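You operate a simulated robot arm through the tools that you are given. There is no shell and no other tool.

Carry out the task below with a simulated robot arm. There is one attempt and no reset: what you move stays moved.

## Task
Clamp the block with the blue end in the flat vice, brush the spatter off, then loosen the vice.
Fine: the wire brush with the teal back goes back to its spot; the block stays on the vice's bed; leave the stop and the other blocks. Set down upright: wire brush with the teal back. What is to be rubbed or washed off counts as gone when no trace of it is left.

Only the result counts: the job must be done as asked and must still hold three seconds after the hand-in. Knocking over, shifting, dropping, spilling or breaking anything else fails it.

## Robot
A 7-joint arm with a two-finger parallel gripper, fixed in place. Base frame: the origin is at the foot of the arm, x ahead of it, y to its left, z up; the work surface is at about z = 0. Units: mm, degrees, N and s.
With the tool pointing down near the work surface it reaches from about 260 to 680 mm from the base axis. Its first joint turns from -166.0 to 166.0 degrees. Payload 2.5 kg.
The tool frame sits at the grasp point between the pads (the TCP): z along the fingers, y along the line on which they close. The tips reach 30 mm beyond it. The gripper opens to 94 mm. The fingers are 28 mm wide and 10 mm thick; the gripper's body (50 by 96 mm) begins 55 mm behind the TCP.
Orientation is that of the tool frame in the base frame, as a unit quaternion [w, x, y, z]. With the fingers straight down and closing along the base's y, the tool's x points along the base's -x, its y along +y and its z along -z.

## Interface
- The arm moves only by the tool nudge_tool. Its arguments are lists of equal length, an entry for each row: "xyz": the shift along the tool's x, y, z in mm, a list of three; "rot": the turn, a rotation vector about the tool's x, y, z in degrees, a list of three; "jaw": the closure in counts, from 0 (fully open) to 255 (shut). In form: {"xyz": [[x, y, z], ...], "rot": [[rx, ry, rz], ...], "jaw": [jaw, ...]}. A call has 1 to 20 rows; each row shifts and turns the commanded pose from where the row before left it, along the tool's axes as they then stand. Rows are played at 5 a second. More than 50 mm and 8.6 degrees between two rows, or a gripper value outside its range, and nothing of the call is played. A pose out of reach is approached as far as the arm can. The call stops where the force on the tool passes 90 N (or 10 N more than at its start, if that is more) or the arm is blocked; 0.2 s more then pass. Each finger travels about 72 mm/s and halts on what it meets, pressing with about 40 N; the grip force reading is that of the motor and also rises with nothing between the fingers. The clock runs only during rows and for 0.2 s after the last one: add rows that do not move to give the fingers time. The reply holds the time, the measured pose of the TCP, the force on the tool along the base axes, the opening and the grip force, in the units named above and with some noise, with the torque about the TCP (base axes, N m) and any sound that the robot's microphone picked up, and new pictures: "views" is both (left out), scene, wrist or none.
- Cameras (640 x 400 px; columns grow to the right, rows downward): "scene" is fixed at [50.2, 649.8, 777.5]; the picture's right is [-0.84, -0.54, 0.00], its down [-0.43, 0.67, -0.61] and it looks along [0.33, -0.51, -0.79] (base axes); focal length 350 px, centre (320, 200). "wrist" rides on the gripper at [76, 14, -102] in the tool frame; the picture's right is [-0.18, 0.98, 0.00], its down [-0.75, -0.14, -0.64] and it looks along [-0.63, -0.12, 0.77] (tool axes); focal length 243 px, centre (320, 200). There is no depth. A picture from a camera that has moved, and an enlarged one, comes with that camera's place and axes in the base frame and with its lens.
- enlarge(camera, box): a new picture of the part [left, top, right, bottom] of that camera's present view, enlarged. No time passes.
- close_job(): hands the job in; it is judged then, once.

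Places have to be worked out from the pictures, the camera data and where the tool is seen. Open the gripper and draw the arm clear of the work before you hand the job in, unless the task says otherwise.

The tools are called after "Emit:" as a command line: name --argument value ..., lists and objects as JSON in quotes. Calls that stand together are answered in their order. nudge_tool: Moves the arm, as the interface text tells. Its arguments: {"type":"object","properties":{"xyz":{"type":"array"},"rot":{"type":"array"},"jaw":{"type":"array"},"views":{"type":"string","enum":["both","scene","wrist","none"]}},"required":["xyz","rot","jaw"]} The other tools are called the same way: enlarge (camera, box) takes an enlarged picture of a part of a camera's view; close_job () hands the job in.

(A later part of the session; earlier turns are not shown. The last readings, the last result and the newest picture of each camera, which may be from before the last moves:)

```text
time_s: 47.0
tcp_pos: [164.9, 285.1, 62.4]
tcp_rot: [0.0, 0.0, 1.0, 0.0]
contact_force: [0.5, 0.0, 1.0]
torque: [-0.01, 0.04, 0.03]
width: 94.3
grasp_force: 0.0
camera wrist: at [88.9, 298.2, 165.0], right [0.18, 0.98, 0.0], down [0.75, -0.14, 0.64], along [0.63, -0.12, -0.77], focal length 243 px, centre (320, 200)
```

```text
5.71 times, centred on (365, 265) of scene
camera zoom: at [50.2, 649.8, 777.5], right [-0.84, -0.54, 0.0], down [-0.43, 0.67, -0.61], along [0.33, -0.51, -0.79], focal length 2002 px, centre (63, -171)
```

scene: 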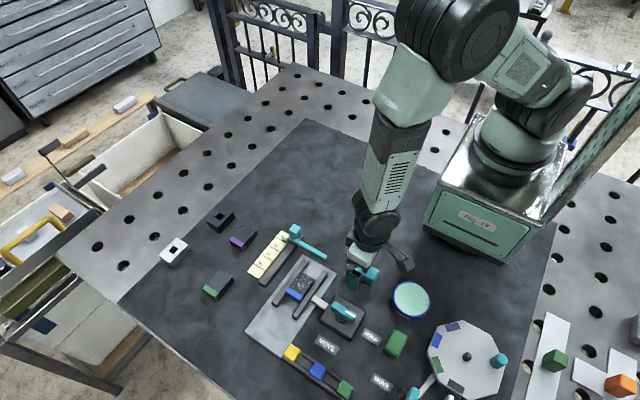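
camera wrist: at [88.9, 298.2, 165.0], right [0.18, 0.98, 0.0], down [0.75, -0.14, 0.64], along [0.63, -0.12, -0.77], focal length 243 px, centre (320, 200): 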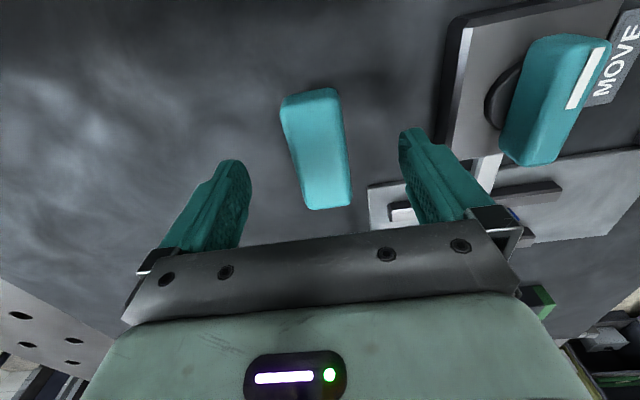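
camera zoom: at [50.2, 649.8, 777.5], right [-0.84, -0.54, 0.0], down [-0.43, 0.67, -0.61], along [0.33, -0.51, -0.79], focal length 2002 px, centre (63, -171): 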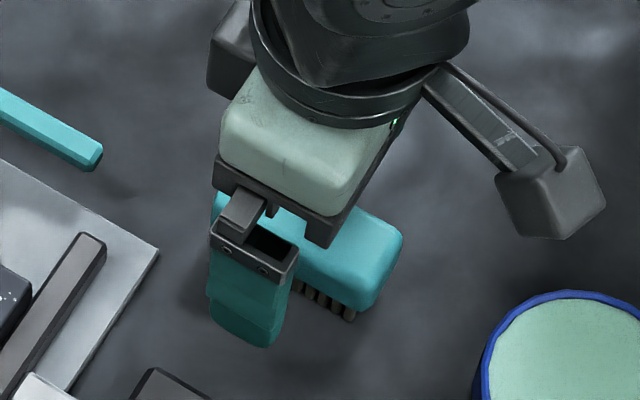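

The brush is centred between the fingers. I lower 22 mm to z≈40 and close on its back.

Emit:
nudge_tool --xyz '[[-0.5, 0, 8], [-0.5, 0, 8], [0, 0, 6], [0, 0, 0], [0, 0, 0], [0, 0, 0], [0, 0, 0], [0, 0, 0], [0, 0, 0]]' --rot '[[0, 0, 0], [0, 0, 0], [0, 0, 0], [0, 0, 0], [0, 0, 0], [0, 0, 0], [0, 0, 0], [0, 0, 0], [0, 0, 0]]' --jaw '[0, 0, 0, 100, 150, 255, 255, 255, 255]'

Emit:
enlarge --camera "wrist" --box '[220, 40, 440, 220]'

Emit:
enlarge --camera "scene" --box '[330, 230, 400, 300]'

```text
time_s: 49.0
tcp_pos: [166.2, 285.0, 39.1]
tcp_rot: [0.0, 0.0, 1.0, 0.0]
contact_force: [0.7, -0.3, 0.8]
torque: [-0.05, -0.02, 0.01]
width: 37.6
grasp_force: 40.6
camera wrist: at [90.0, 298.2, 142.7], right [0.18, 0.98, 0.0], down [0.75, -0.14, 0.64], along [0.63, -0.12, -0.77], focal length 243 px, centre (320, 200)
```

scene: 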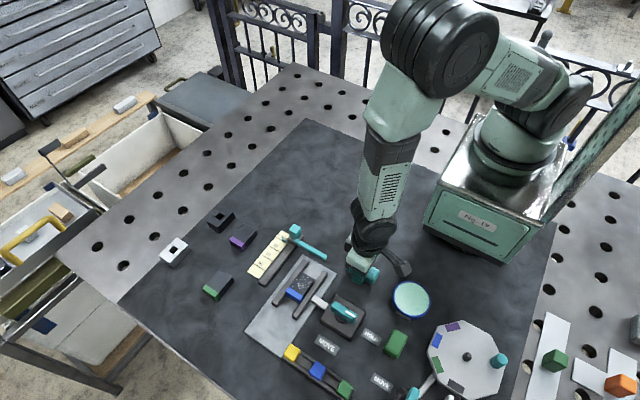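
wrist: 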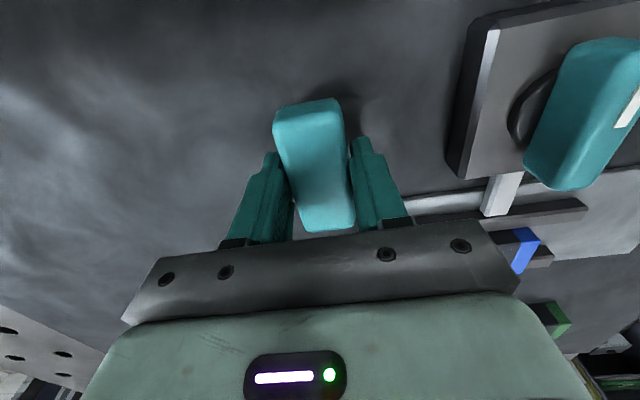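

```text
2.22 times, centred on (330, 130) of wrist
camera zoom: at [90.0, 298.2, 142.7], right [0.18, 0.98, 0.0], down [0.75, -0.14, 0.64], along [0.63, -0.12, -0.77], focal length 539 px, centre (298, 356)
```

zoom: 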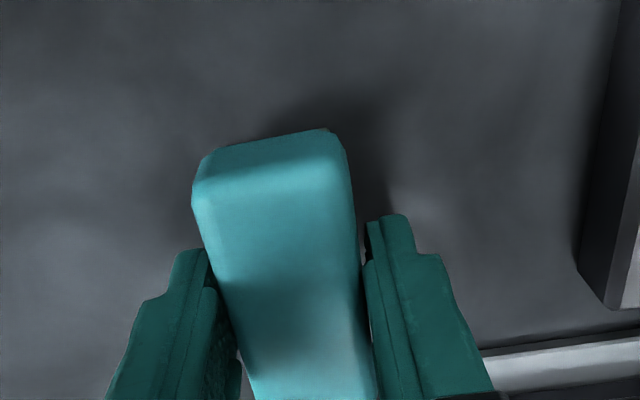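

```text
5.71 times, centred on (365, 265) of scene
camera zoom: at [50.2, 649.8, 777.5], right [-0.84, -0.54, 0.0], down [-0.43, 0.67, -0.61], along [0.33, -0.51, -0.79], focal length 2002 px, centre (63, -171)
```

zoom: 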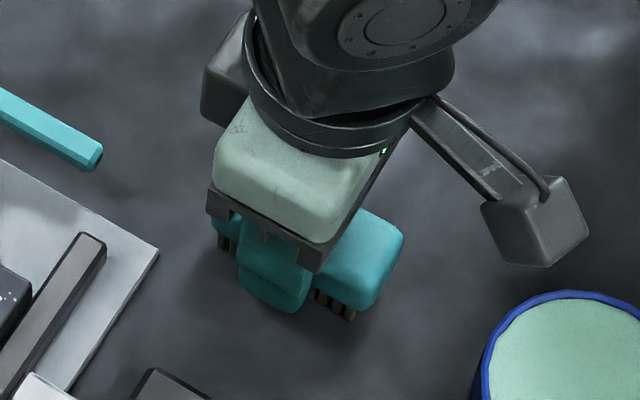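

The brush is gripped (width 37.6, 40 N) at TCP (166.1, 284.9, 40.1), which is the pose I'll return it to. I lift slowly and check that it's held.

Emit:
nudge_tool --xyz '[[0, 0, -2], [0, 0, -3], [0, 0, -3], [0, 0, -4], [0, 0, 0]]' --rot '[[0, 0, 0], [0, 0, 0], [0, 0, 0], [0, 0, 0], [0, 0, 0]]' --jaw '[255, 255, 255, 255, 255]' --views "wrist"

Emit:
enlarge --camera "scene" --box '[330, 230, 400, 300]'

```text
time_s: 50.2
tcp_pos: [167.2, 285.0, 51.3]
tcp_rot: [0.0, -0.001, 1.0, 0.0]
contact_force: [-0.6, 0.6, -1.4]
torque: [-0.02, 0.04, -0.01]
width: 37.8
grasp_force: 39.7
camera wrist: at [90.6, 298.5, 154.6], right [0.18, 0.98, 0.0], down [0.75, -0.14, 0.64], along [0.63, -0.12, -0.77], focal length 243 px, centre (320, 200)
```

wrist: 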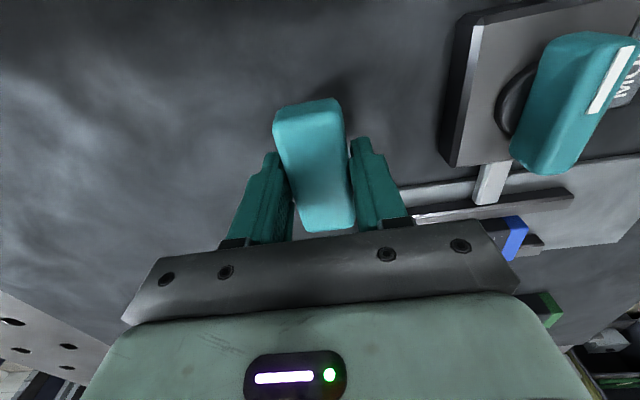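

```text
5.71 times, centred on (365, 265) of scene
camera zoom: at [50.2, 649.8, 777.5], right [-0.84, -0.54, 0.0], down [-0.43, 0.67, -0.61], along [0.33, -0.51, -0.79], focal length 2002 px, centre (63, -171)
```

zoom: 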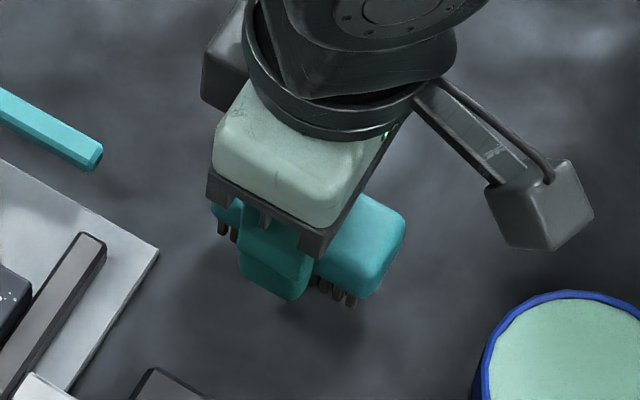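

The brush is lifted and held. I raise it to z≈130 and carry it over to above the clamped block.

Emit:
nudge_tool --xyz '[[0, 0, -10], [0, 0, -20], [0, 0, -20], [0, 0, -20], [0, 0, -9], [-6, 6.5, 0], [-12, 12.5, 0], [-14, 14.5, 0], [-14, 14.5, 0], [-14, 14.5, 0], [-14, 14.5, 0], [-14, 14.5, 0], [-8, 9, 0], [-4, 4.5, 0], [0, 0, 0]]' --rot '[[0, 0, 0], [0, 0, 0], [0, 0, 0], [0, 0, 0], [0, 0, 0], [0, 0, 0], [0, 0, 0], [0, 0, 0], [0, 0, 0], [0, 0, 0], [0, 0, 0], [0, 0, 0], [0, 0, 0], [0, 0, 0], [0, 0, 0]]' --jaw '[255, 255, 255, 255, 255, 255, 255, 255, 255, 255, 255, 255, 255, 255, 255]'

Emit:
enlarge --camera "wrist" --box '[200, 20, 460, 220]'

Emit:
enlarge --camera "scene" --box '[250, 230, 370, 330]'

```text
time_s: 53.4
tcp_pos: [267.3, 388.6, 129.6]
tcp_rot: [-0.001, 0.0, 1.0, 0.0]
contact_force: [0.4, 0.9, -0.3]
torque: [-0.01, -0.01, 0.0]
width: 37.9
grasp_force: 39.6
camera wrist: at [191.3, 403.3, 232.8], right [0.18, 0.98, 0.0], down [0.75, -0.14, 0.64], along [0.63, -0.12, -0.77], focal length 243 px, centre (320, 200)
```

scene: 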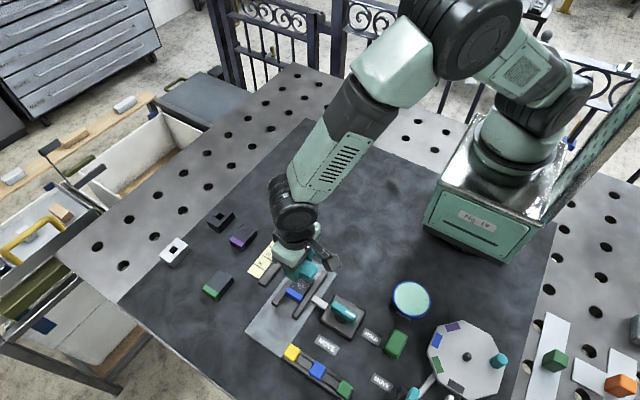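
wrist: 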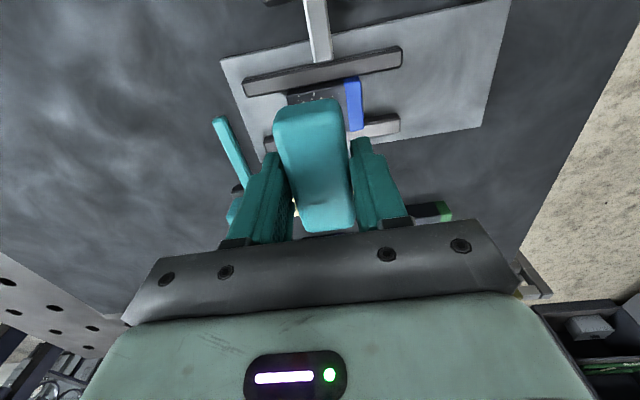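

```text
2.00 times, centred on (330, 120) of wrist
camera zoom: at [191.3, 403.3, 232.8], right [0.18, 0.98, 0.0], down [0.75, -0.14, 0.64], along [0.63, -0.12, -0.77], focal length 485 px, centre (300, 360)
```

zoom: 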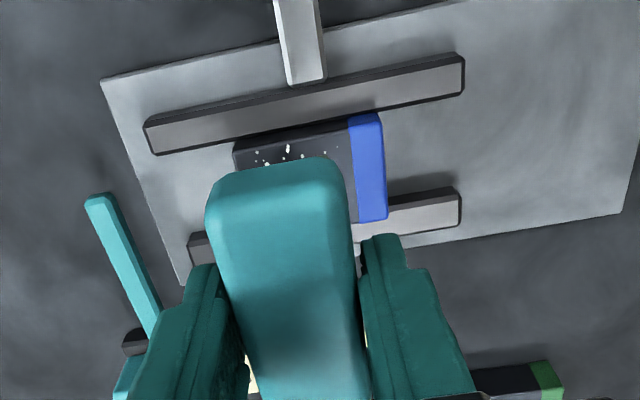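

```text
4.00 times, centred on (310, 280) of scene
camera zoom: at [50.2, 649.8, 777.5], right [-0.84, -0.54, 0.0], down [-0.43, 0.67, -0.61], along [0.33, -0.51, -0.79], focal length 1402 px, centre (360, -120)
```

zoom: 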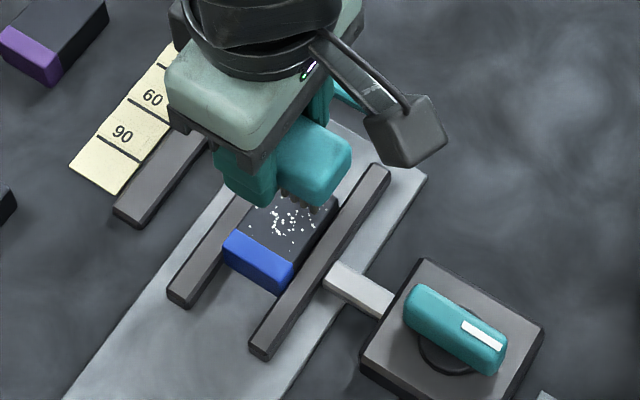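

The brush is over the spatter. I lower it to just above the block top, then feel for contact in 1 mm steps.

Emit:
nudge_tool --xyz '[[0, 0, 10], [0, 0, 15], [0, 0, 15], [0, 0, 10], [0, 0, 4], [0, 0, 0]]' --rot '[[0, 0, 0], [0, 0, 0], [0, 0, 0], [0, 0, 0], [0, 0, 0], [0, 0, 0]]' --jaw '[255, 255, 255, 255, 255, 255]' --views "none"

Emit:
nudge_tool --xyz '[[0, 0, 1], [0, 0, 1], [0, 0, 1], [0, 0, 0]]' --rot '[[0, 0, 0], [0, 0, 0], [0, 0, 0], [0, 0, 0]]' --jaw '[255, 255, 255, 255]' --views "none"

```text
time_s: 54.8
tcp_pos: [268.3, 390.6, 76.8]
tcp_rot: [0.0, 0.0, 1.0, -0.001]
contact_force: [0.2, 0.5, -0.9]
torque: [0.0, 0.01, 0.03]
width: 37.9
grasp_force: 39.9
```

```text
time_s: 55.8
tcp_pos: [266.9, 389.7, 72.8]
tcp_rot: [0.0, 0.0, 1.0, -0.001]
contact_force: [0.0, 0.1, -1.2]
torque: [0.02, -0.02, -0.03]
width: 37.9
grasp_force: 40.0
```

No contact yet at z≈73. I continue down in 0.7 mm steps.

Emit:
nudge_tool --xyz '[[0, 0, 0.7], [0, 0, 0.7], [0, 0, 0]]' --rot '[[0, 0, 0], [0, 0, 0], [0, 0, 0]]' --jaw '[255, 255, 255]' --views "none"

Emit:
nudge_tool --xyz '[[0, 0, 0.7], [0, 0, 0.5], [0, 0, 0]]' --rot '[[0, 0, 0], [0, 0, 0], [0, 0, 0]]' --jaw '[255, 255, 255]' --views "none"

```text
time_s: 56.6
tcp_pos: [266.8, 390.2, 71.5]
tcp_rot: [0.0, -0.001, 1.0, 0.0]
contact_force: [1.0, 0.1, -0.8]
torque: [0.01, -0.02, 0.02]
width: 37.4
grasp_force: 40.0
```

```text
time_s: 57.4
tcp_pos: [267.6, 391.2, 72.1]
tcp_rot: [0.0, 0.0, 1.0, 0.001]
contact_force: [-2.2, -6.5, 23.4]
torque: [-0.3, 0.17, 0.05]
width: 37.7
grasp_force: 39.4
```

Contact is made at about 23 N. I brush along y in strokes of about ±18 mm.

Emit:
nudge_tool --xyz '[[0, -6, 0], [0, -6, 0], [0, -6, 0], [0, 6, 0], [0, 6, 0], [0, 6, 0], [0, 6, 0], [0, 6, 0], [0, 6, 0], [0, -6, 0], [0, -6, 0], [0, -6, 0], [0, -6, 0], [0, -6, 0], [0, -6, 0], [0, 6, 0], [0, 6, 0], [0, 6, 0]]' --rot '[[0, 0, 0], [0, 0, 0], [0, 0, 0], [0, 0, 0], [0, 0, 0], [0, 0, 0], [0, 0, 0], [0, 0, 0], [0, 0, 0], [0, 0, 0], [0, 0, 0], [0, 0, 0], [0, 0, 0], [0, 0, 0], [0, 0, 0], [0, 0, 0], [0, 0, 0], [0, 0, 0]]' --jaw '[255, 255, 255, 255, 255, 255, 255, 255, 255, 255, 255, 255, 255, 255, 255, 255, 255, 255]'

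Emit:
enlarge --camera "scene" --box '[250, 230, 370, 330]'

Emit:
enlarge --camera "wrist" --box '[200, 20, 460, 220]'

```text
time_s: 61.2
tcp_pos: [266.4, 389.5, 72.2]
tcp_rot: [-0.001, 0.001, 1.0, 0.0]
contact_force: [0.2, -1.3, 1.6]
torque: [0.01, -0.02, -0.02]
width: 37.8
grasp_force: 40.0
camera wrist: at [190.6, 403.3, 174.4], right [0.18, 0.98, 0.0], down [0.75, -0.14, 0.64], along [0.63, -0.12, -0.77], focal length 243 px, centre (320, 200)
```

scene: 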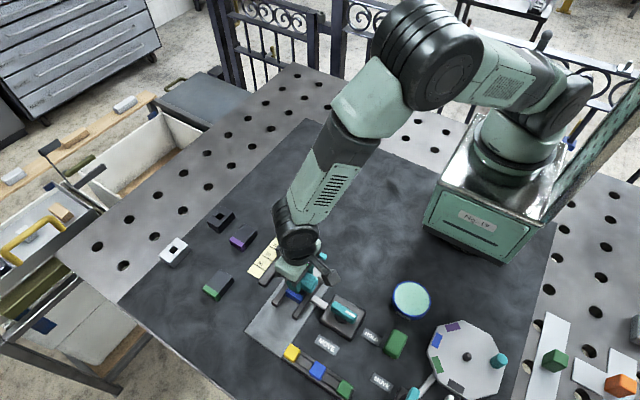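
wrist: 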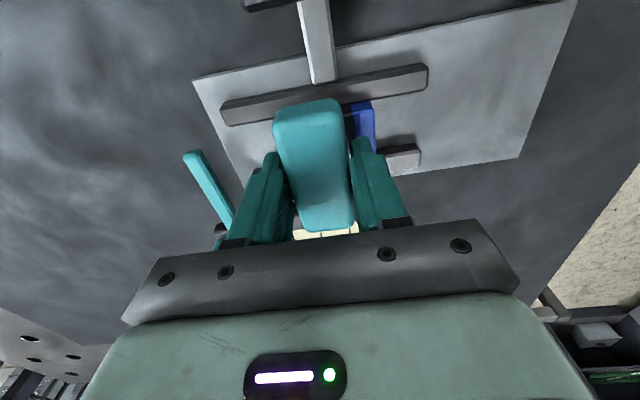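

```text
4.00 times, centred on (310, 280) of scene
camera zoom: at [50.2, 649.8, 777.5], right [-0.84, -0.54, 0.0], down [-0.43, 0.67, -0.61], along [0.33, -0.51, -0.79], focal length 1402 px, centre (360, -120)
```

zoom: 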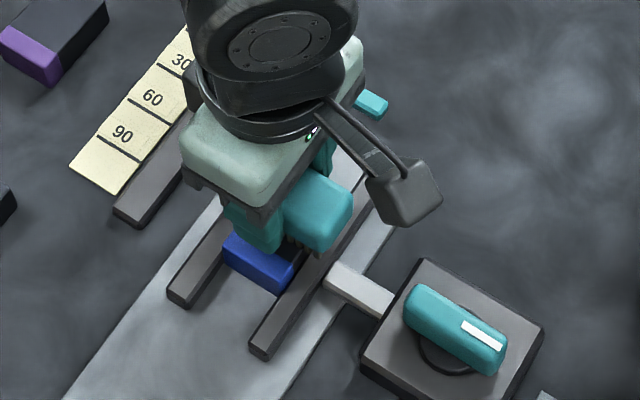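

```text
2.00 times, centred on (330, 120) of wrist
camera zoom: at [190.6, 403.3, 174.4], right [0.18, 0.98, 0.0], down [0.75, -0.14, 0.64], along [0.63, -0.12, -0.77], focal length 485 px, centre (300, 360)
```

zoom: 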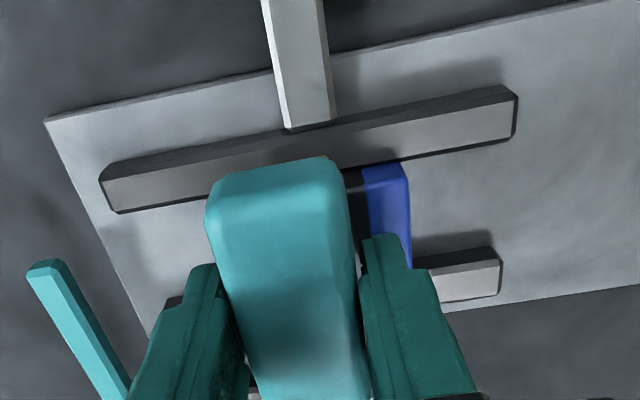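

The contact force has eased to ~1.6 N. I lift the brush a little and shift it −y to see what's left of the spatter.

Emit:
nudge_tool --xyz '[[0, 0, -10], [0, -5, -15], [0, -20, -10], [0, -25, 0], [0, -20, 0], [0, 0, 0]]' --rot '[[0, 0, 0], [0, 0, 0], [0, 0, 0], [0, 0, 0], [0, 0, 0], [0, 0, 0]]' --jaw '[255, 255, 255, 255, 255, 255]'

Emit:
enlarge --camera "scene" --box '[270, 255, 330, 310]'

Emit:
enlarge --camera "wrist" --box '[320, 20, 480, 150]'

```text
time_s: 62.6
tcp_pos: [267.9, 320.2, 106.0]
tcp_rot: [0.0, 0.0, 1.0, -0.001]
contact_force: [-0.4, 0.2, -1.0]
torque: [-0.01, -0.01, -0.01]
width: 37.6
grasp_force: 40.2
camera wrist: at [191.5, 333.8, 209.2], right [0.18, 0.98, 0.0], down [0.75, -0.14, 0.64], along [0.63, -0.12, -0.77], focal length 243 px, centre (320, 200)
```

scene: 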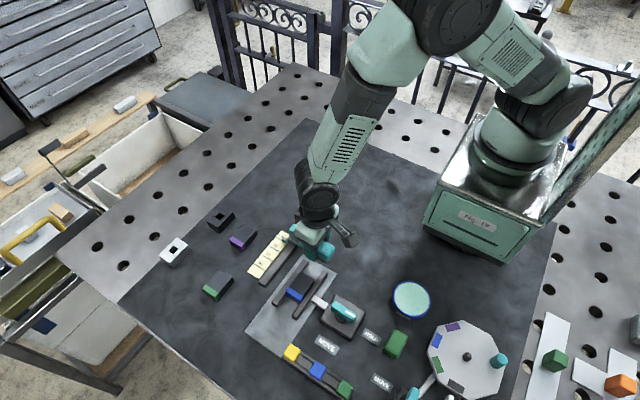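
wrist: 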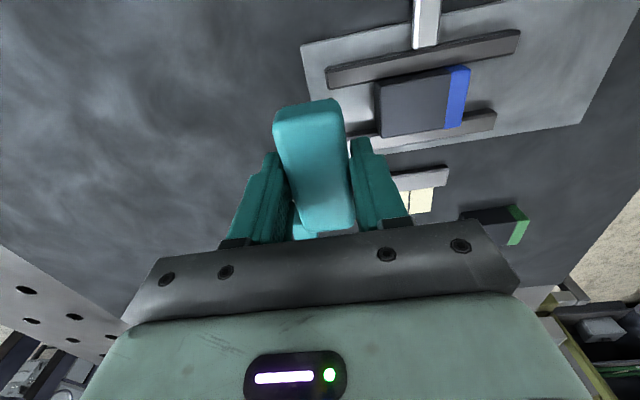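

```text
7.27 times, centred on (300, 282) of scene
camera zoom: at [50.2, 649.8, 777.5], right [-0.84, -0.54, 0.0], down [-0.43, 0.67, -0.61], along [0.33, -0.51, -0.79], focal length 2548 px, centre (466, -400)
```

zoom: 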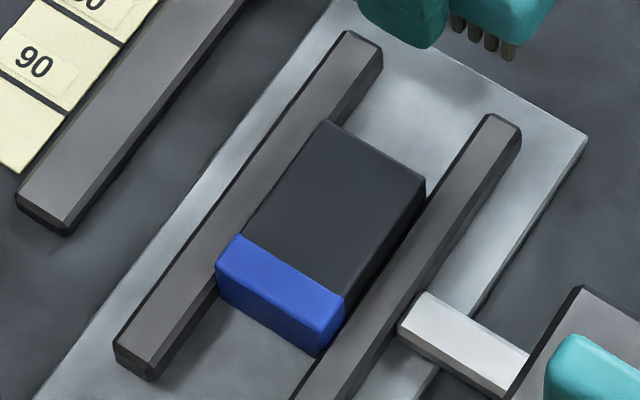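

```text
3.08 times, centred on (400, 85) of wrist
camera zoom: at [191.5, 333.8, 209.2], right [0.18, 0.98, 0.0], down [0.75, -0.14, 0.64], along [0.63, -0.12, -0.77], focal length 746 px, centre (74, 554)
```

zoom: 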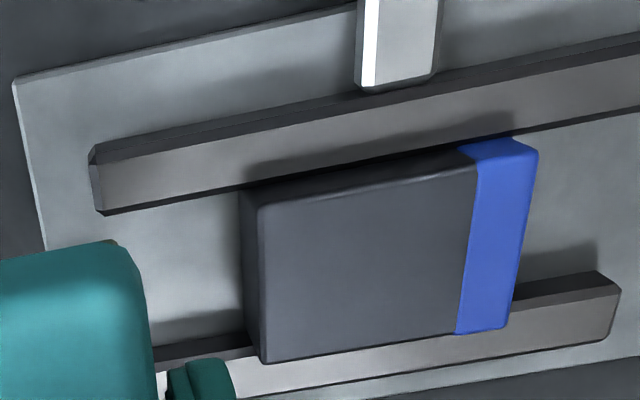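

The top face looks clean. I enlarge further to check that no speck remains.

Emit:
enlarge --camera "wrist" --box '[370, 60, 480, 140]'

Emit:
enlarge --camera "scene" --box '[285, 265, 315, 295]'

```text
5.00 times, centred on (425, 100) of wrist
camera zoom: at [191.5, 333.8, 209.2], right [0.18, 0.98, 0.0], down [0.75, -0.14, 0.64], along [0.63, -0.12, -0.77], focal length 1213 px, centre (-205, 700)
```

zoom: 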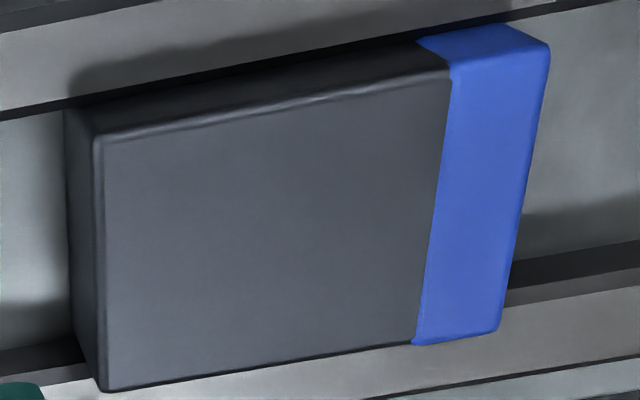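

```text
13.33 times, centred on (300, 280) of scene
camera zoom: at [50.2, 649.8, 777.5], right [-0.84, -0.54, 0.0], down [-0.43, 0.67, -0.61], along [0.33, -0.51, -0.79], focal length 4672 px, centre (587, -867)
```

zoom: 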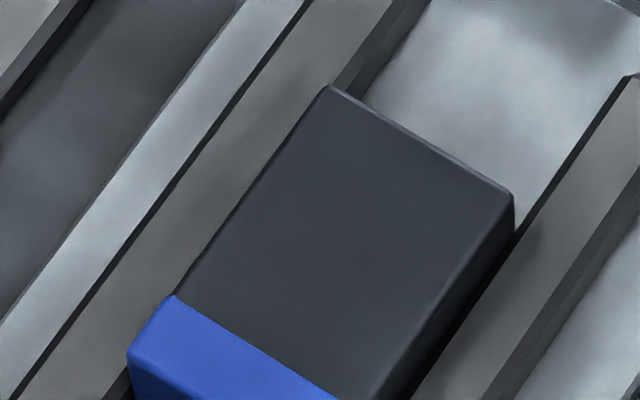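

No trace is visible. To be safe I do one more light pass: back over the block, touch down gently and repeat the strokes with slightly wider coverage.

Emit:
nudge_tool --xyz '[[0, 20, 0], [0, 25, 0], [0, 20, 10], [0, 4, 15], [0, 0, 6], [0, 0, 0]]' --rot '[[0, 0, 0], [0, 0, 0], [0, 0, 0], [0, 0, 0], [0, 0, 0], [0, 0, 0]]' --jaw '[255, 255, 255, 255, 255, 255]' --views "none"

Emit:
nudge_tool --xyz '[[0, 0, 1], [0, 0, 1], [0, 0, 0.7], [0, 0, 0]]' --rot '[[0, 0, 0], [0, 0, 0], [0, 0, 0], [0, 0, 0]]' --jaw '[255, 255, 255, 255]' --views "none"

```text
time_s: 64.0
tcp_pos: [267.4, 388.4, 74.3]
tcp_rot: [0.001, -0.001, 1.0, 0.0]
contact_force: [-0.1, 0.4, -1.5]
torque: [-0.02, 0.0, 0.0]
width: 37.6
grasp_force: 40.1
```

```text
time_s: 65.0
tcp_pos: [267.6, 389.2, 71.8]
tcp_rot: [-0.001, -0.001, 1.0, -0.001]
contact_force: [-0.1, 0.1, -1.7]
torque: [-0.02, 0.0, 0.01]
width: 37.8
grasp_force: 39.9
```

Still just above the surface. I take another 0.9 mm down in two small steps.

Emit:
nudge_tool --xyz '[[0, 0, 0.5], [0, 0, 0.4], [0, 0, 0]]' --rot '[[0, 0, 0], [0, 0, 0], [0, 0, 0]]' --jaw '[255, 255, 255]' --views "none"

```text
time_s: 65.8
tcp_pos: [266.7, 389.7, 72.8]
tcp_rot: [-0.001, 0.0, 1.0, 0.0]
contact_force: [0.1, 0.8, -1.1]
torque: [0.0, 0.0, -0.02]
width: 37.9
grasp_force: 40.1
```

No touch yet. I continue in 0.5 mm steps.

Emit:
nudge_tool --xyz '[[0, 0, 0.5], [0, 0, 0]]' --rot '[[0, 0, 0], [0, 0, 0]]' --jaw '[255, 255]' --views "none"

Emit:
nudge_tool --xyz '[[0, 0, 0.5], [0, 0, 0]]' --rot '[[0, 0, 0], [0, 0, 0]]' --jaw '[255, 255]' --views "none"

```text
time_s: 66.4
tcp_pos: [266.7, 388.9, 71.7]
tcp_rot: [0.0, 0.0, 1.0, 0.0]
contact_force: [0.0, -0.3, 3.8]
torque: [-0.03, -0.03, 0.0]
width: 37.7
grasp_force: 40.2
```

```text
time_s: 67.0
tcp_pos: [266.9, 389.4, 71.2]
tcp_rot: [0.0, 0.0, 1.0, 0.0]
contact_force: [-0.8, -8.3, 20.6]
torque: [-0.26, 0.11, 0.03]
width: 37.8
grasp_force: 40.1
```

Contact is firm at about 20 N. I repeat the strokes, ±21 mm along y.

Emit:
nudge_tool --xyz '[[0, -7, 0], [0, -7, 0], [0, -7, 0], [0, 7, 0], [0, 7, 0], [0, 7, 0], [0, 7, 0], [0, 7, 0], [0, 7, 0], [0, -7, 0], [0, -7, 0], [0, -7, 0], [0, -7, 0], [0, -7, 0], [0, -7, 0], [0, 7, 0], [0, 7, 0], [0, 7, 0]]' --rot '[[0, 0, 0], [0, 0, 0], [0, 0, 0], [0, 0, 0], [0, 0, 0], [0, 0, 0], [0, 0, 0], [0, 0, 0], [0, 0, 0], [0, 0, 0], [0, 0, 0], [0, 0, 0], [0, 0, 0], [0, 0, 0], [0, 0, 0], [0, 0, 0], [0, 0, 0], [0, 0, 0]]' --jaw '[255, 255, 255, 255, 255, 255, 255, 255, 255, 255, 255, 255, 255, 255, 255, 255, 255, 255]' --views "none"

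Emit:
nudge_tool --xyz '[[0, 0, -10], [0, 0, -20], [0, 0, -20], [0, 0, -8], [0, 0, 0]]' --rot '[[0, 0, 0], [0, 0, 0], [0, 0, 0], [0, 0, 0], [0, 0, 0]]' --jaw '[255, 255, 255, 255, 255]'

```text
time_s: 70.8
tcp_pos: [267.9, 388.0, 70.6]
tcp_rot: [0.0, 0.0, 1.0, 0.0]
contact_force: [1.3, -7.7, 22.5]
torque: [-0.06, -0.1, 0.02]
width: 37.7
grasp_force: 40.3
```

```text
time_s: 72.0
tcp_pos: [266.4, 388.4, 128.4]
tcp_rot: [0.0, 0.0, 1.0, 0.0]
contact_force: [1.0, -0.3, -0.9]
torque: [0.01, -0.01, 0.01]
width: 37.8
grasp_force: 40.0
camera wrist: at [190.2, 402.8, 231.4], right [0.18, 0.98, 0.0], down [0.75, -0.14, 0.64], along [0.63, -0.12, -0.77], focal length 243 px, centre (320, 200)
```

scene: 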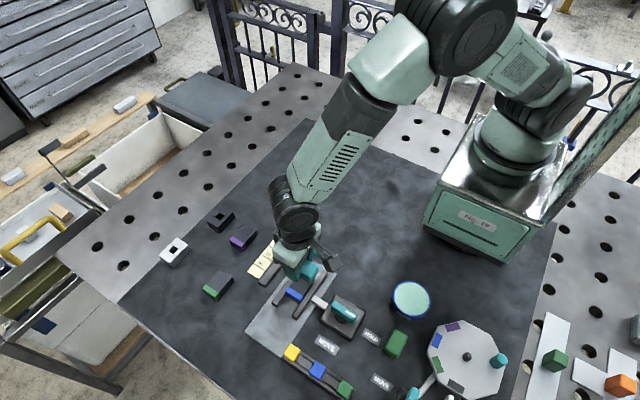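
wrist: 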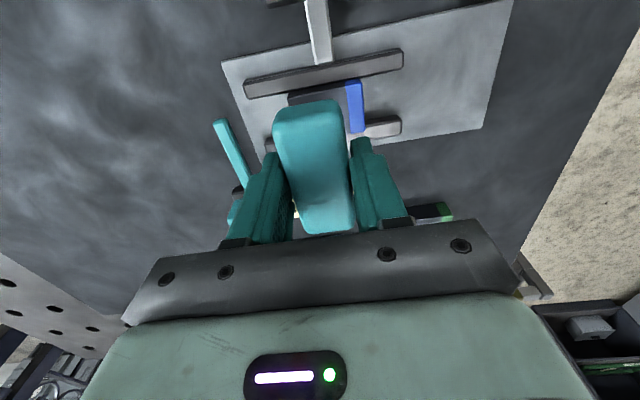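

The brush is still firmly held. I carry it back above its original spot (TCP target (166.1, 284.9)).

Emit:
nudge_tool --xyz '[[5, -5, 0], [12, -12.5, 0], [14, -14.5, 0], [14, -14.5, 0], [14, -14.5, 0], [14, -14.5, 0], [14, -14.5, 0], [8, -9, 0], [5, -5.5, 0], [0, 0, 0]]' --rot '[[0, 0, 0], [0, 0, 0], [0, 0, 0], [0, 0, 0], [0, 0, 0], [0, 0, 0], [0, 0, 0], [0, 0, 0], [0, 0, 0], [0, 0, 0]]' --jaw '[255, 255, 255, 255, 255, 255, 255, 255, 255, 255]' --views "wrist"

Emit:
enlarge --camera "scene" --box '[270, 255, 330, 310]'

Emit:
nudge_tool --xyz '[[0, 0, 0]]' --rot '[[0, 0, 0]]' --jaw '[255]' --views "wrist"

```text
time_s: 74.2
tcp_pos: [168.0, 285.9, 126.2]
tcp_rot: [0.0, 0.0, 1.0, 0.0]
contact_force: [-0.1, 1.0, -0.6]
torque: [0.0, -0.02, 0.03]
width: 37.6
grasp_force: 39.9
camera wrist: at [91.9, 298.7, 230.2], right [0.18, 0.98, 0.0], down [0.75, -0.14, 0.64], along [0.63, -0.12, -0.77], focal length 243 px, centre (320, 200)
```

wrist: 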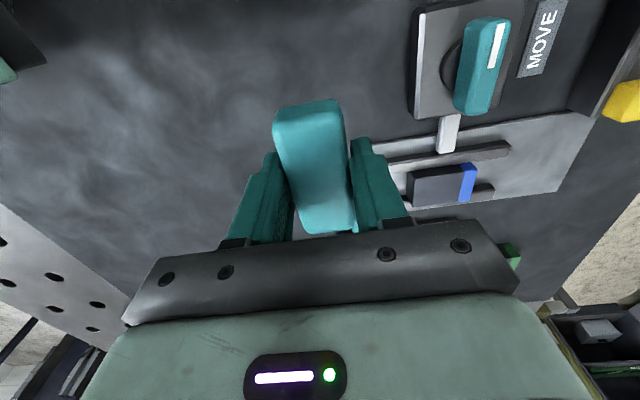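

```text
7.27 times, centred on (300, 282) of scene
camera zoom: at [50.2, 649.8, 777.5], right [-0.84, -0.54, 0.0], down [-0.43, 0.67, -0.61], along [0.33, -0.51, -0.79], focal length 2548 px, centre (466, -400)
```

zoom: 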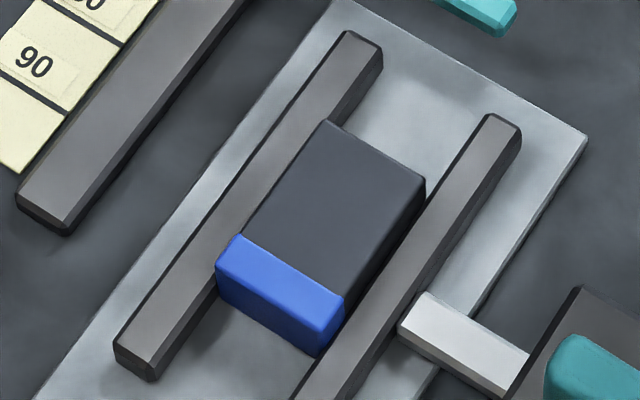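

```text
time_s: 74.6
tcp_pos: [167.6, 286.3, 126.6]
tcp_rot: [0.0, 0.0, 1.0, 0.0]
contact_force: [-0.5, 0.6, -0.6]
torque: [0.0, -0.02, 0.03]
width: 37.5
grasp_force: 39.9
camera wrist: at [92.0, 298.8, 230.2], right [0.18, 0.98, 0.0], down [0.75, -0.14, 0.64], along [0.63, -0.12, -0.77], focal length 243 px, centre (320, 200)
```

wrist: 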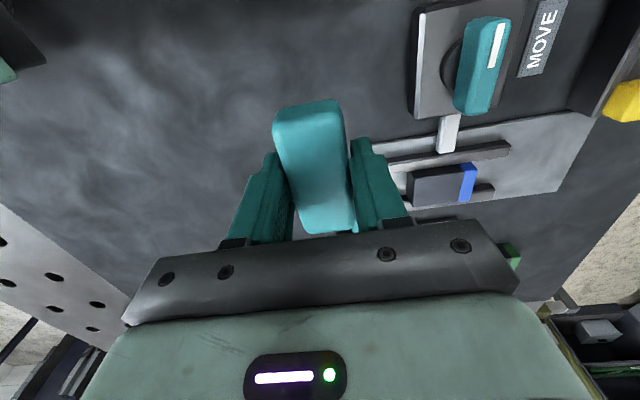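

The camera pose shows I'm about 2 mm +x and 0.7 mm +y of the pick pose. I correct that while lowering 80 mm.

Emit:
nudge_tool --xyz '[[0.6, -0.2, 10], [0.6, -0.3, 20], [0.6, -0.2, 20], [0, 0, 18], [0, 0, 8], [0, 0, 4], [0, 0, 0]]' --rot '[[0, 0, 0], [0, 0, 0], [0, 0, 0], [0, 0, 0], [0, 0, 0], [0, 0, 0], [0, 0, 0]]' --jaw '[255, 255, 255, 255, 255, 255, 255]' --views "wrist"

Emit:
enlarge --camera "scene" --box '[330, 230, 400, 300]'

```text
time_s: 76.2
tcp_pos: [166.2, 282.4, 48.6]
tcp_rot: [0.0, 0.0, 1.0, 0.0]
contact_force: [-0.1, -0.2, -0.2]
torque: [-0.01, -0.03, 0.01]
width: 37.8
grasp_force: 40.0
camera wrist: at [89.8, 296.6, 151.4], right [0.18, 0.98, 0.0], down [0.75, -0.14, 0.64], along [0.63, -0.12, -0.77], focal length 243 px, centre (320, 200)
```

wrist: 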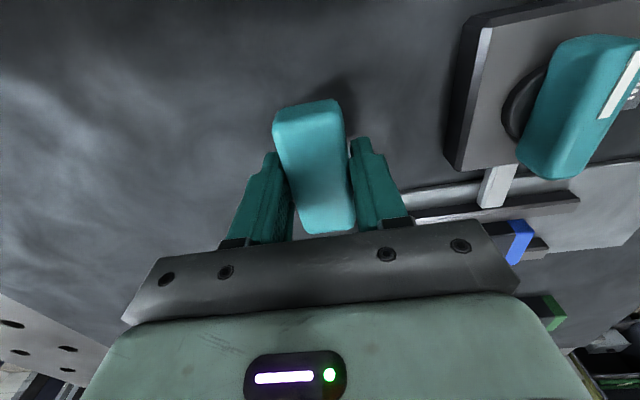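

```text
5.71 times, centred on (365, 265) of scene
camera zoom: at [50.2, 649.8, 777.5], right [-0.84, -0.54, 0.0], down [-0.43, 0.67, -0.61], along [0.33, -0.51, -0.79], focal length 2002 px, centre (63, -171)
```

zoom: 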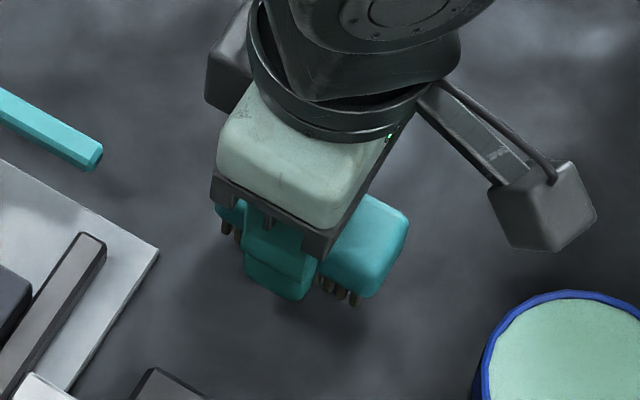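

I'm about 1.7 mm low in y. I correct it and descend 7 mm, then feel for the mat.

Emit:
nudge_tool --xyz '[[-0.1, 1.0, 2], [-0.1, 0.7, 3], [0, 0, 2], [0, 0, 0]]' --rot '[[0, 0, 0], [0, 0, 0], [0, 0, 0], [0, 0, 0]]' --jaw '[255, 255, 255, 255]' --views "wrist"

```text
time_s: 77.2
tcp_pos: [167.1, 286.8, 43.4]
tcp_rot: [0.0, 0.0, 1.0, -0.001]
contact_force: [-0.3, 0.1, -1.2]
torque: [0.02, 0.01, -0.01]
width: 37.8
grasp_force: 40.3
camera wrist: at [89.8, 299.1, 144.7], right [0.18, 0.98, 0.0], down [0.75, -0.14, 0.64], along [0.63, -0.12, -0.77], focal length 243 px, centre (320, 200)
```

wrist: 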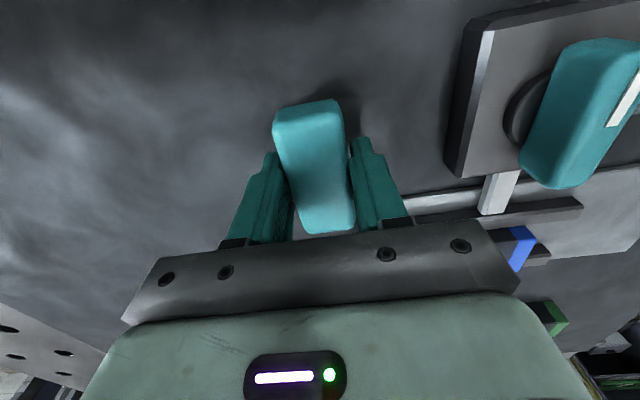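

I'm within 1 mm in y, with about 2 mm left to the mat. I fine-adjust and touch down.

Emit:
nudge_tool --xyz '[[0, -0.7, 0.8], [0, 0, 0.7], [0, 0, 0]]' --rot '[[0, 0, 0], [0, 0, 0], [0, 0, 0]]' --jaw '[255, 255, 255]' --views "wrist"

```text
time_s: 78.0
tcp_pos: [165.4, 285.8, 40.6]
tcp_rot: [0.0, 0.0, 1.0, 0.001]
contact_force: [0.4, -0.8, -0.9]
torque: [-0.03, -0.03, -0.01]
width: 37.8
grasp_force: 40.1
camera wrist: at [89.7, 298.5, 143.1], right [0.18, 0.98, 0.0], down [0.75, -0.14, 0.64], along [0.63, -0.12, -0.77], focal length 243 px, centre (320, 200)
```

wrist: 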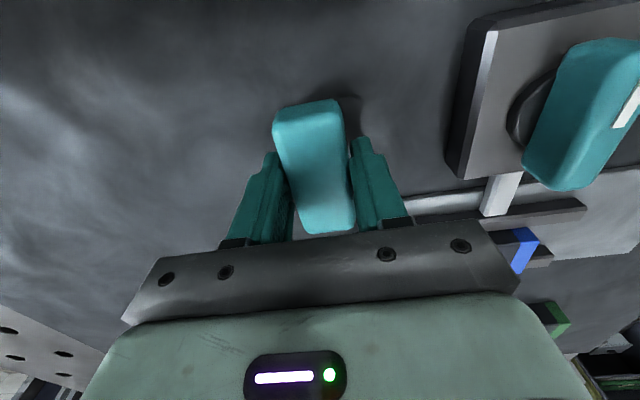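

The camera pose (89.7, 298.5, 143.1) now nearly matches the pick pose (90.0, 298.2, 142.7). I take a last small step down to feel the mat.

Emit:
nudge_tool --xyz '[[0, 0, 0.5], [0, 0, 0]]' --rot '[[0, 0, 0], [0, 0, 0]]' --jaw '[255, 255]' --views "none"

Emit:
nudge_tool --xyz '[[0, 0, 0.5], [0, 0, 0]]' --rot '[[0, 0, 0], [0, 0, 0]]' --jaw '[255, 255]' --views "wrist"

```text
time_s: 78.6
tcp_pos: [165.1, 285.0, 38.9]
tcp_rot: [-0.001, 0.001, 1.0, 0.0]
contact_force: [0.1, -0.3, -1.2]
torque: [-0.02, -0.01, -0.03]
width: 37.6
grasp_force: 40.1
```

```text
time_s: 79.2
tcp_pos: [165.9, 284.6, 39.4]
tcp_rot: [0.0, -0.001, 1.0, 0.0]
contact_force: [0.1, 0.0, -1.6]
torque: [-0.01, 0.02, 0.02]
width: 37.6
grasp_force: 40.3
camera wrist: at [89.3, 298.4, 142.2], right [0.18, 0.98, 0.0], down [0.75, -0.14, 0.64], along [0.63, -0.12, -0.77], focal length 243 px, centre (320, 200)
```

wrist: 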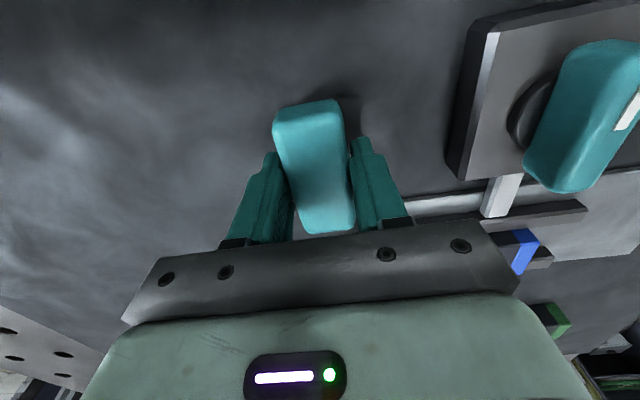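

Still hanging free, so the brush may have ridden up a hair in the grip. I keep going in 0.4 mm steps.

Emit:
nudge_tool --xyz '[[-0.3, 0, 0.4], [0, 0, 0]]' --rot '[[0, 0, 0], [0, 0, 0]]' --jaw '[255, 255]' --views "none"

Emit:
nudge_tool --xyz '[[0, 0, 0.4], [0, 0, 0]]' --rot '[[0, 0, 0], [0, 0, 0]]' --jaw '[255, 255]' --views "none"

```text
time_s: 79.8
tcp_pos: [165.1, 283.9, 39.6]
tcp_rot: [0.001, 0.001, 1.0, 0.0]
contact_force: [-0.6, -1.1, 2.8]
torque: [0.04, -0.1, 0.0]
width: 37.4
grasp_force: 40.3
```

```text
time_s: 80.4
tcp_pos: [166.1, 285.4, 37.7]
tcp_rot: [0.001, 0.0, 1.0, 0.0]
contact_force: [-3.5, -3.0, 13.5]
torque: [0.04, -0.11, -0.02]
width: 37.6
grasp_force: 40.3
```

It's down on the mat (about 13 N). I release the brush and lift straight up.

Emit:
nudge_tool --xyz '[[0, 0, -0.3], [0, 0, 0], [0, 0, 0], [0, 0, 0], [0, 0, -15], [0, 0, -30], [0, 0, -40], [0, 0, -40], [0, 0, 0]]' --rot '[[0, 0, 0], [0, 0, 0], [0, 0, 0], [0, 0, 0], [0, 0, 0], [0, 0, 0], [0, 0, 0], [0, 0, 0], [0, 0, 0]]' --jaw '[255, 140, 60, 0, 0, 0, 0, 0, 0]'

Emit:
enlarge --camera "scene" --box '[330, 240, 400, 300]'

Emit:
enlarge --camera "wrist" --box '[250, 40, 410, 180]'

```text
time_s: 82.4
tcp_pos: [165.8, 283.8, 164.2]
tcp_rot: [0.0, 0.0, 1.0, 0.0]
contact_force: [0.6, -0.4, -0.2]
torque: [-0.04, -0.03, 0.0]
width: 94.1
grasp_force: 0.0
camera wrist: at [89.8, 297.8, 266.9], right [0.18, 0.98, 0.0], down [0.75, -0.14, 0.64], along [0.63, -0.12, -0.77], focal length 243 px, centre (320, 200)
```

scene: 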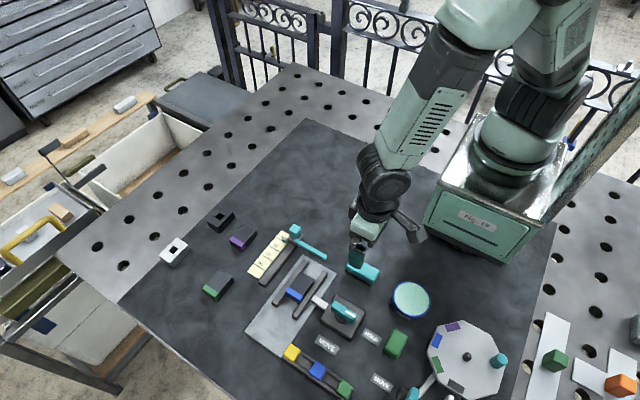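
wrist: 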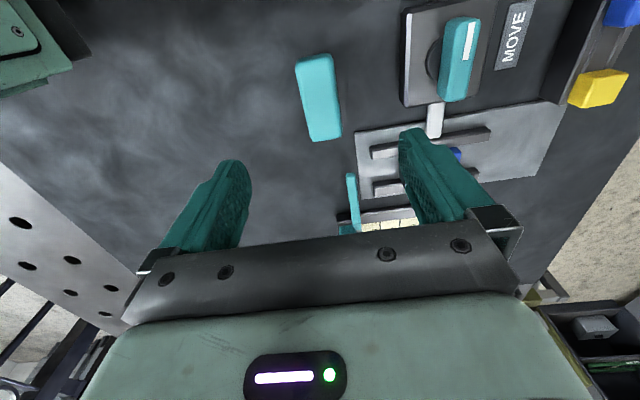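

```text
6.67 times, centred on (365, 270) of scene
camera zoom: at [50.2, 649.8, 777.5], right [-0.84, -0.54, 0.0], down [-0.43, 0.67, -0.61], along [0.33, -0.51, -0.79], focal length 2336 px, centre (20, -267)
```

zoom: 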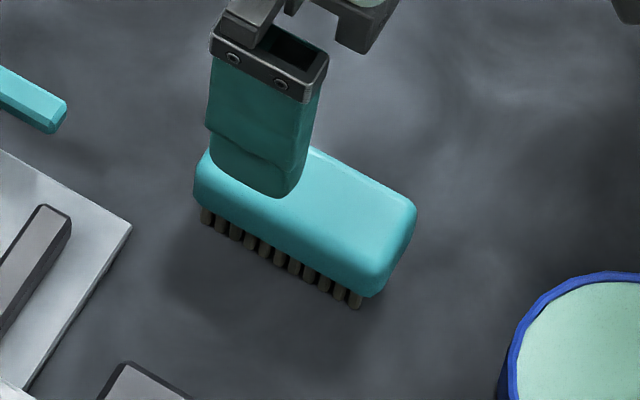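

```text
2.86 times, centred on (330, 110) of wrist
camera zoom: at [89.8, 297.8, 266.9], right [0.18, 0.98, 0.0], down [0.75, -0.14, 0.64], along [0.63, -0.12, -0.77], focal length 693 px, centre (291, 457)
```

zoom: 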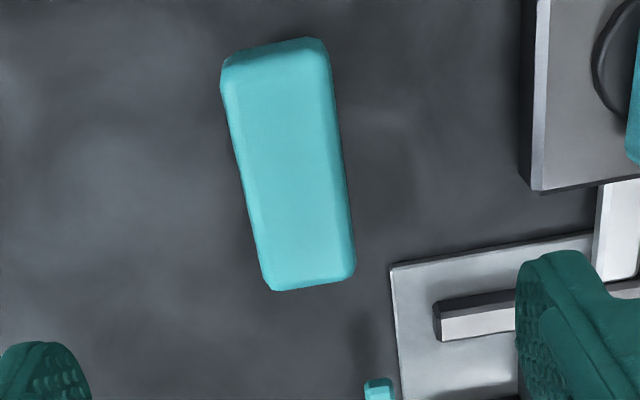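

The brush sits upright at exactly its former pixels. Now I loosen the vice: I move over the knob (150.5, 400.5), with yaw 0 to match the handle, which lies along x.

Emit:
nudge_tool --xyz '[[2, 15, 0], [3, 25, 0], [4, 28, 0], [4, 28, 0], [2.3, 20.7, 0], [0, 0, 30], [0, 0, 35], [0, 0, 0]]' --rot '[[0, 0, 0], [0, 0, 0], [0, 0, 0], [0, 0, 0], [0, 0, 0], [0, 0, 0], [0, 0, 0], [0, 0, 0]]' --jaw '[0, 0, 0, 60, 120, 130, 130, 130]'

Emit:
enlarge --camera "wrist" --box '[220, 40, 440, 220]'

Emit:
enlarge --camera "scene" --box '[300, 260, 400, 340]'

```text
time_s: 84.2
tcp_pos: [152.0, 401.7, 98.8]
tcp_rot: [0.0, 0.0, 1.0, 0.0]
contact_force: [0.1, 0.5, -0.1]
torque: [0.0, -0.04, 0.0]
width: 46.4
grasp_force: 0.0
camera wrist: at [75.4, 414.4, 201.5], right [0.18, 0.98, 0.0], down [0.75, -0.14, 0.64], along [0.63, -0.12, -0.77], focal length 243 px, centre (320, 200)
```

scene: 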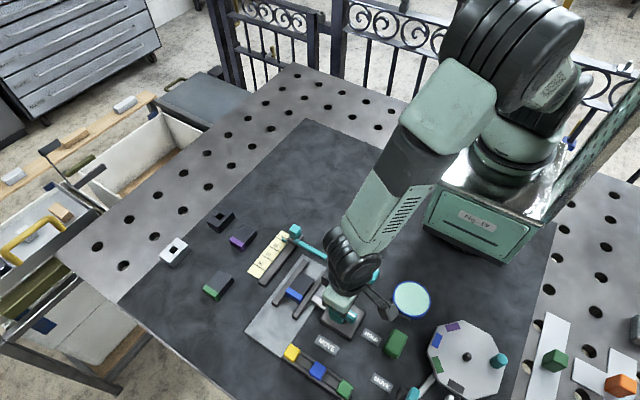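
wrist: 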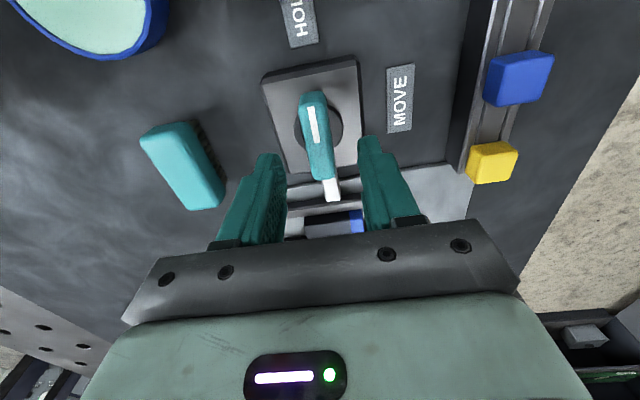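

```text
2.22 times, centred on (330, 130) of wrist
camera zoom: at [75.4, 414.4, 201.5], right [0.18, 0.98, 0.0], down [0.75, -0.14, 0.64], along [0.63, -0.12, -0.77], focal length 539 px, centre (298, 356)
```

zoom: 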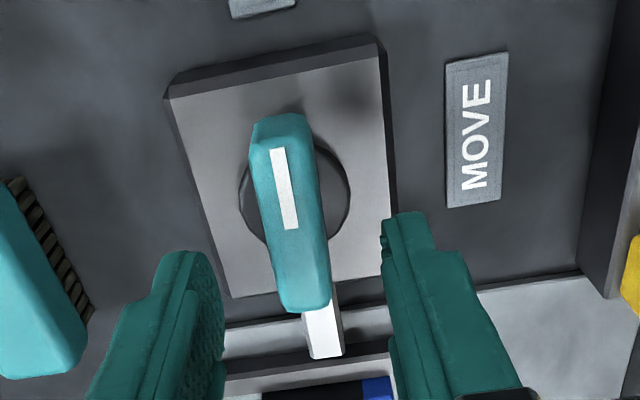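

```text
5.00 times, centred on (350, 300) of scene
camera zoom: at [50.2, 649.8, 777.5], right [-0.84, -0.54, 0.0], down [-0.43, 0.67, -0.61], along [0.33, -0.51, -0.79], focal length 1752 px, centre (170, -300)
```

zoom: 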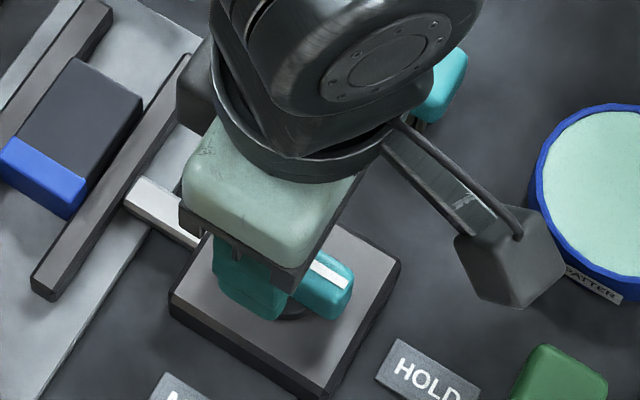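

The handle (y≈400) is centred between the fingers. I lower 35 mm around it and close to the loose-wrench gap.

Emit:
nudge_tool --xyz '[[0.5, 0, 12], [0.5, 0, 12], [0, 0, 10], [0, 0, 0], [0, 0, 0], [0, 0, 0]]' --rot '[[0, 0, 0], [0, 0, 0], [0, 0, 0], [0, 0, 0], [0, 0, 0], [0, 0, 0]]' --jaw '[130, 130, 130, 180, 201, 201]' --views "wrist"

Emit:
enlarge --camera "wrist" --box '[220, 60, 440, 220]'

```text
time_s: 85.6
tcp_pos: [149.6, 400.3, 64.2]
tcp_rot: [0.0, 0.0, 1.0, 0.001]
contact_force: [-0.2, -0.8, -0.5]
torque: [0.01, 0.02, -0.05]
width: 20.2
grasp_force: 0.7
camera wrist: at [73.9, 414.5, 167.0], right [0.18, 0.98, 0.0], down [0.75, -0.14, 0.64], along [0.63, -0.12, -0.77], focal length 243 px, centre (320, 200)
```

wrist: 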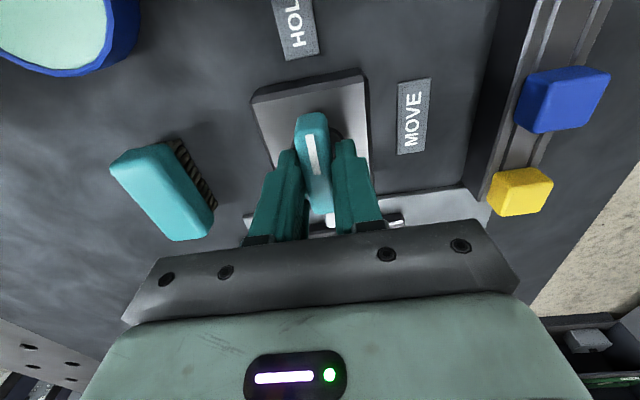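

```text
2.50 times, centred on (330, 140) of wrist
camera zoom: at [73.9, 414.5, 167.0], right [0.18, 0.98, 0.0], down [0.75, -0.14, 0.64], along [0.63, -0.12, -0.77], focal length 606 px, centre (295, 350)
```

zoom: 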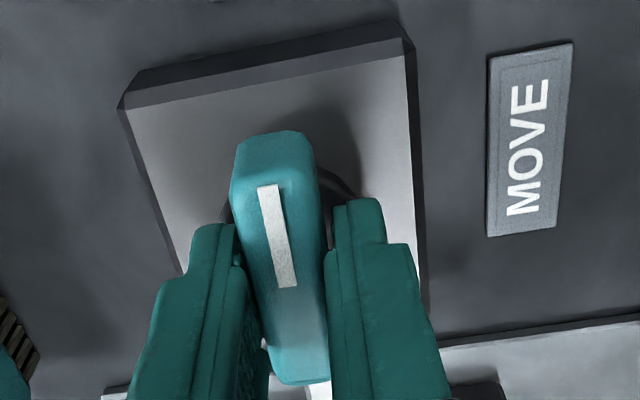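

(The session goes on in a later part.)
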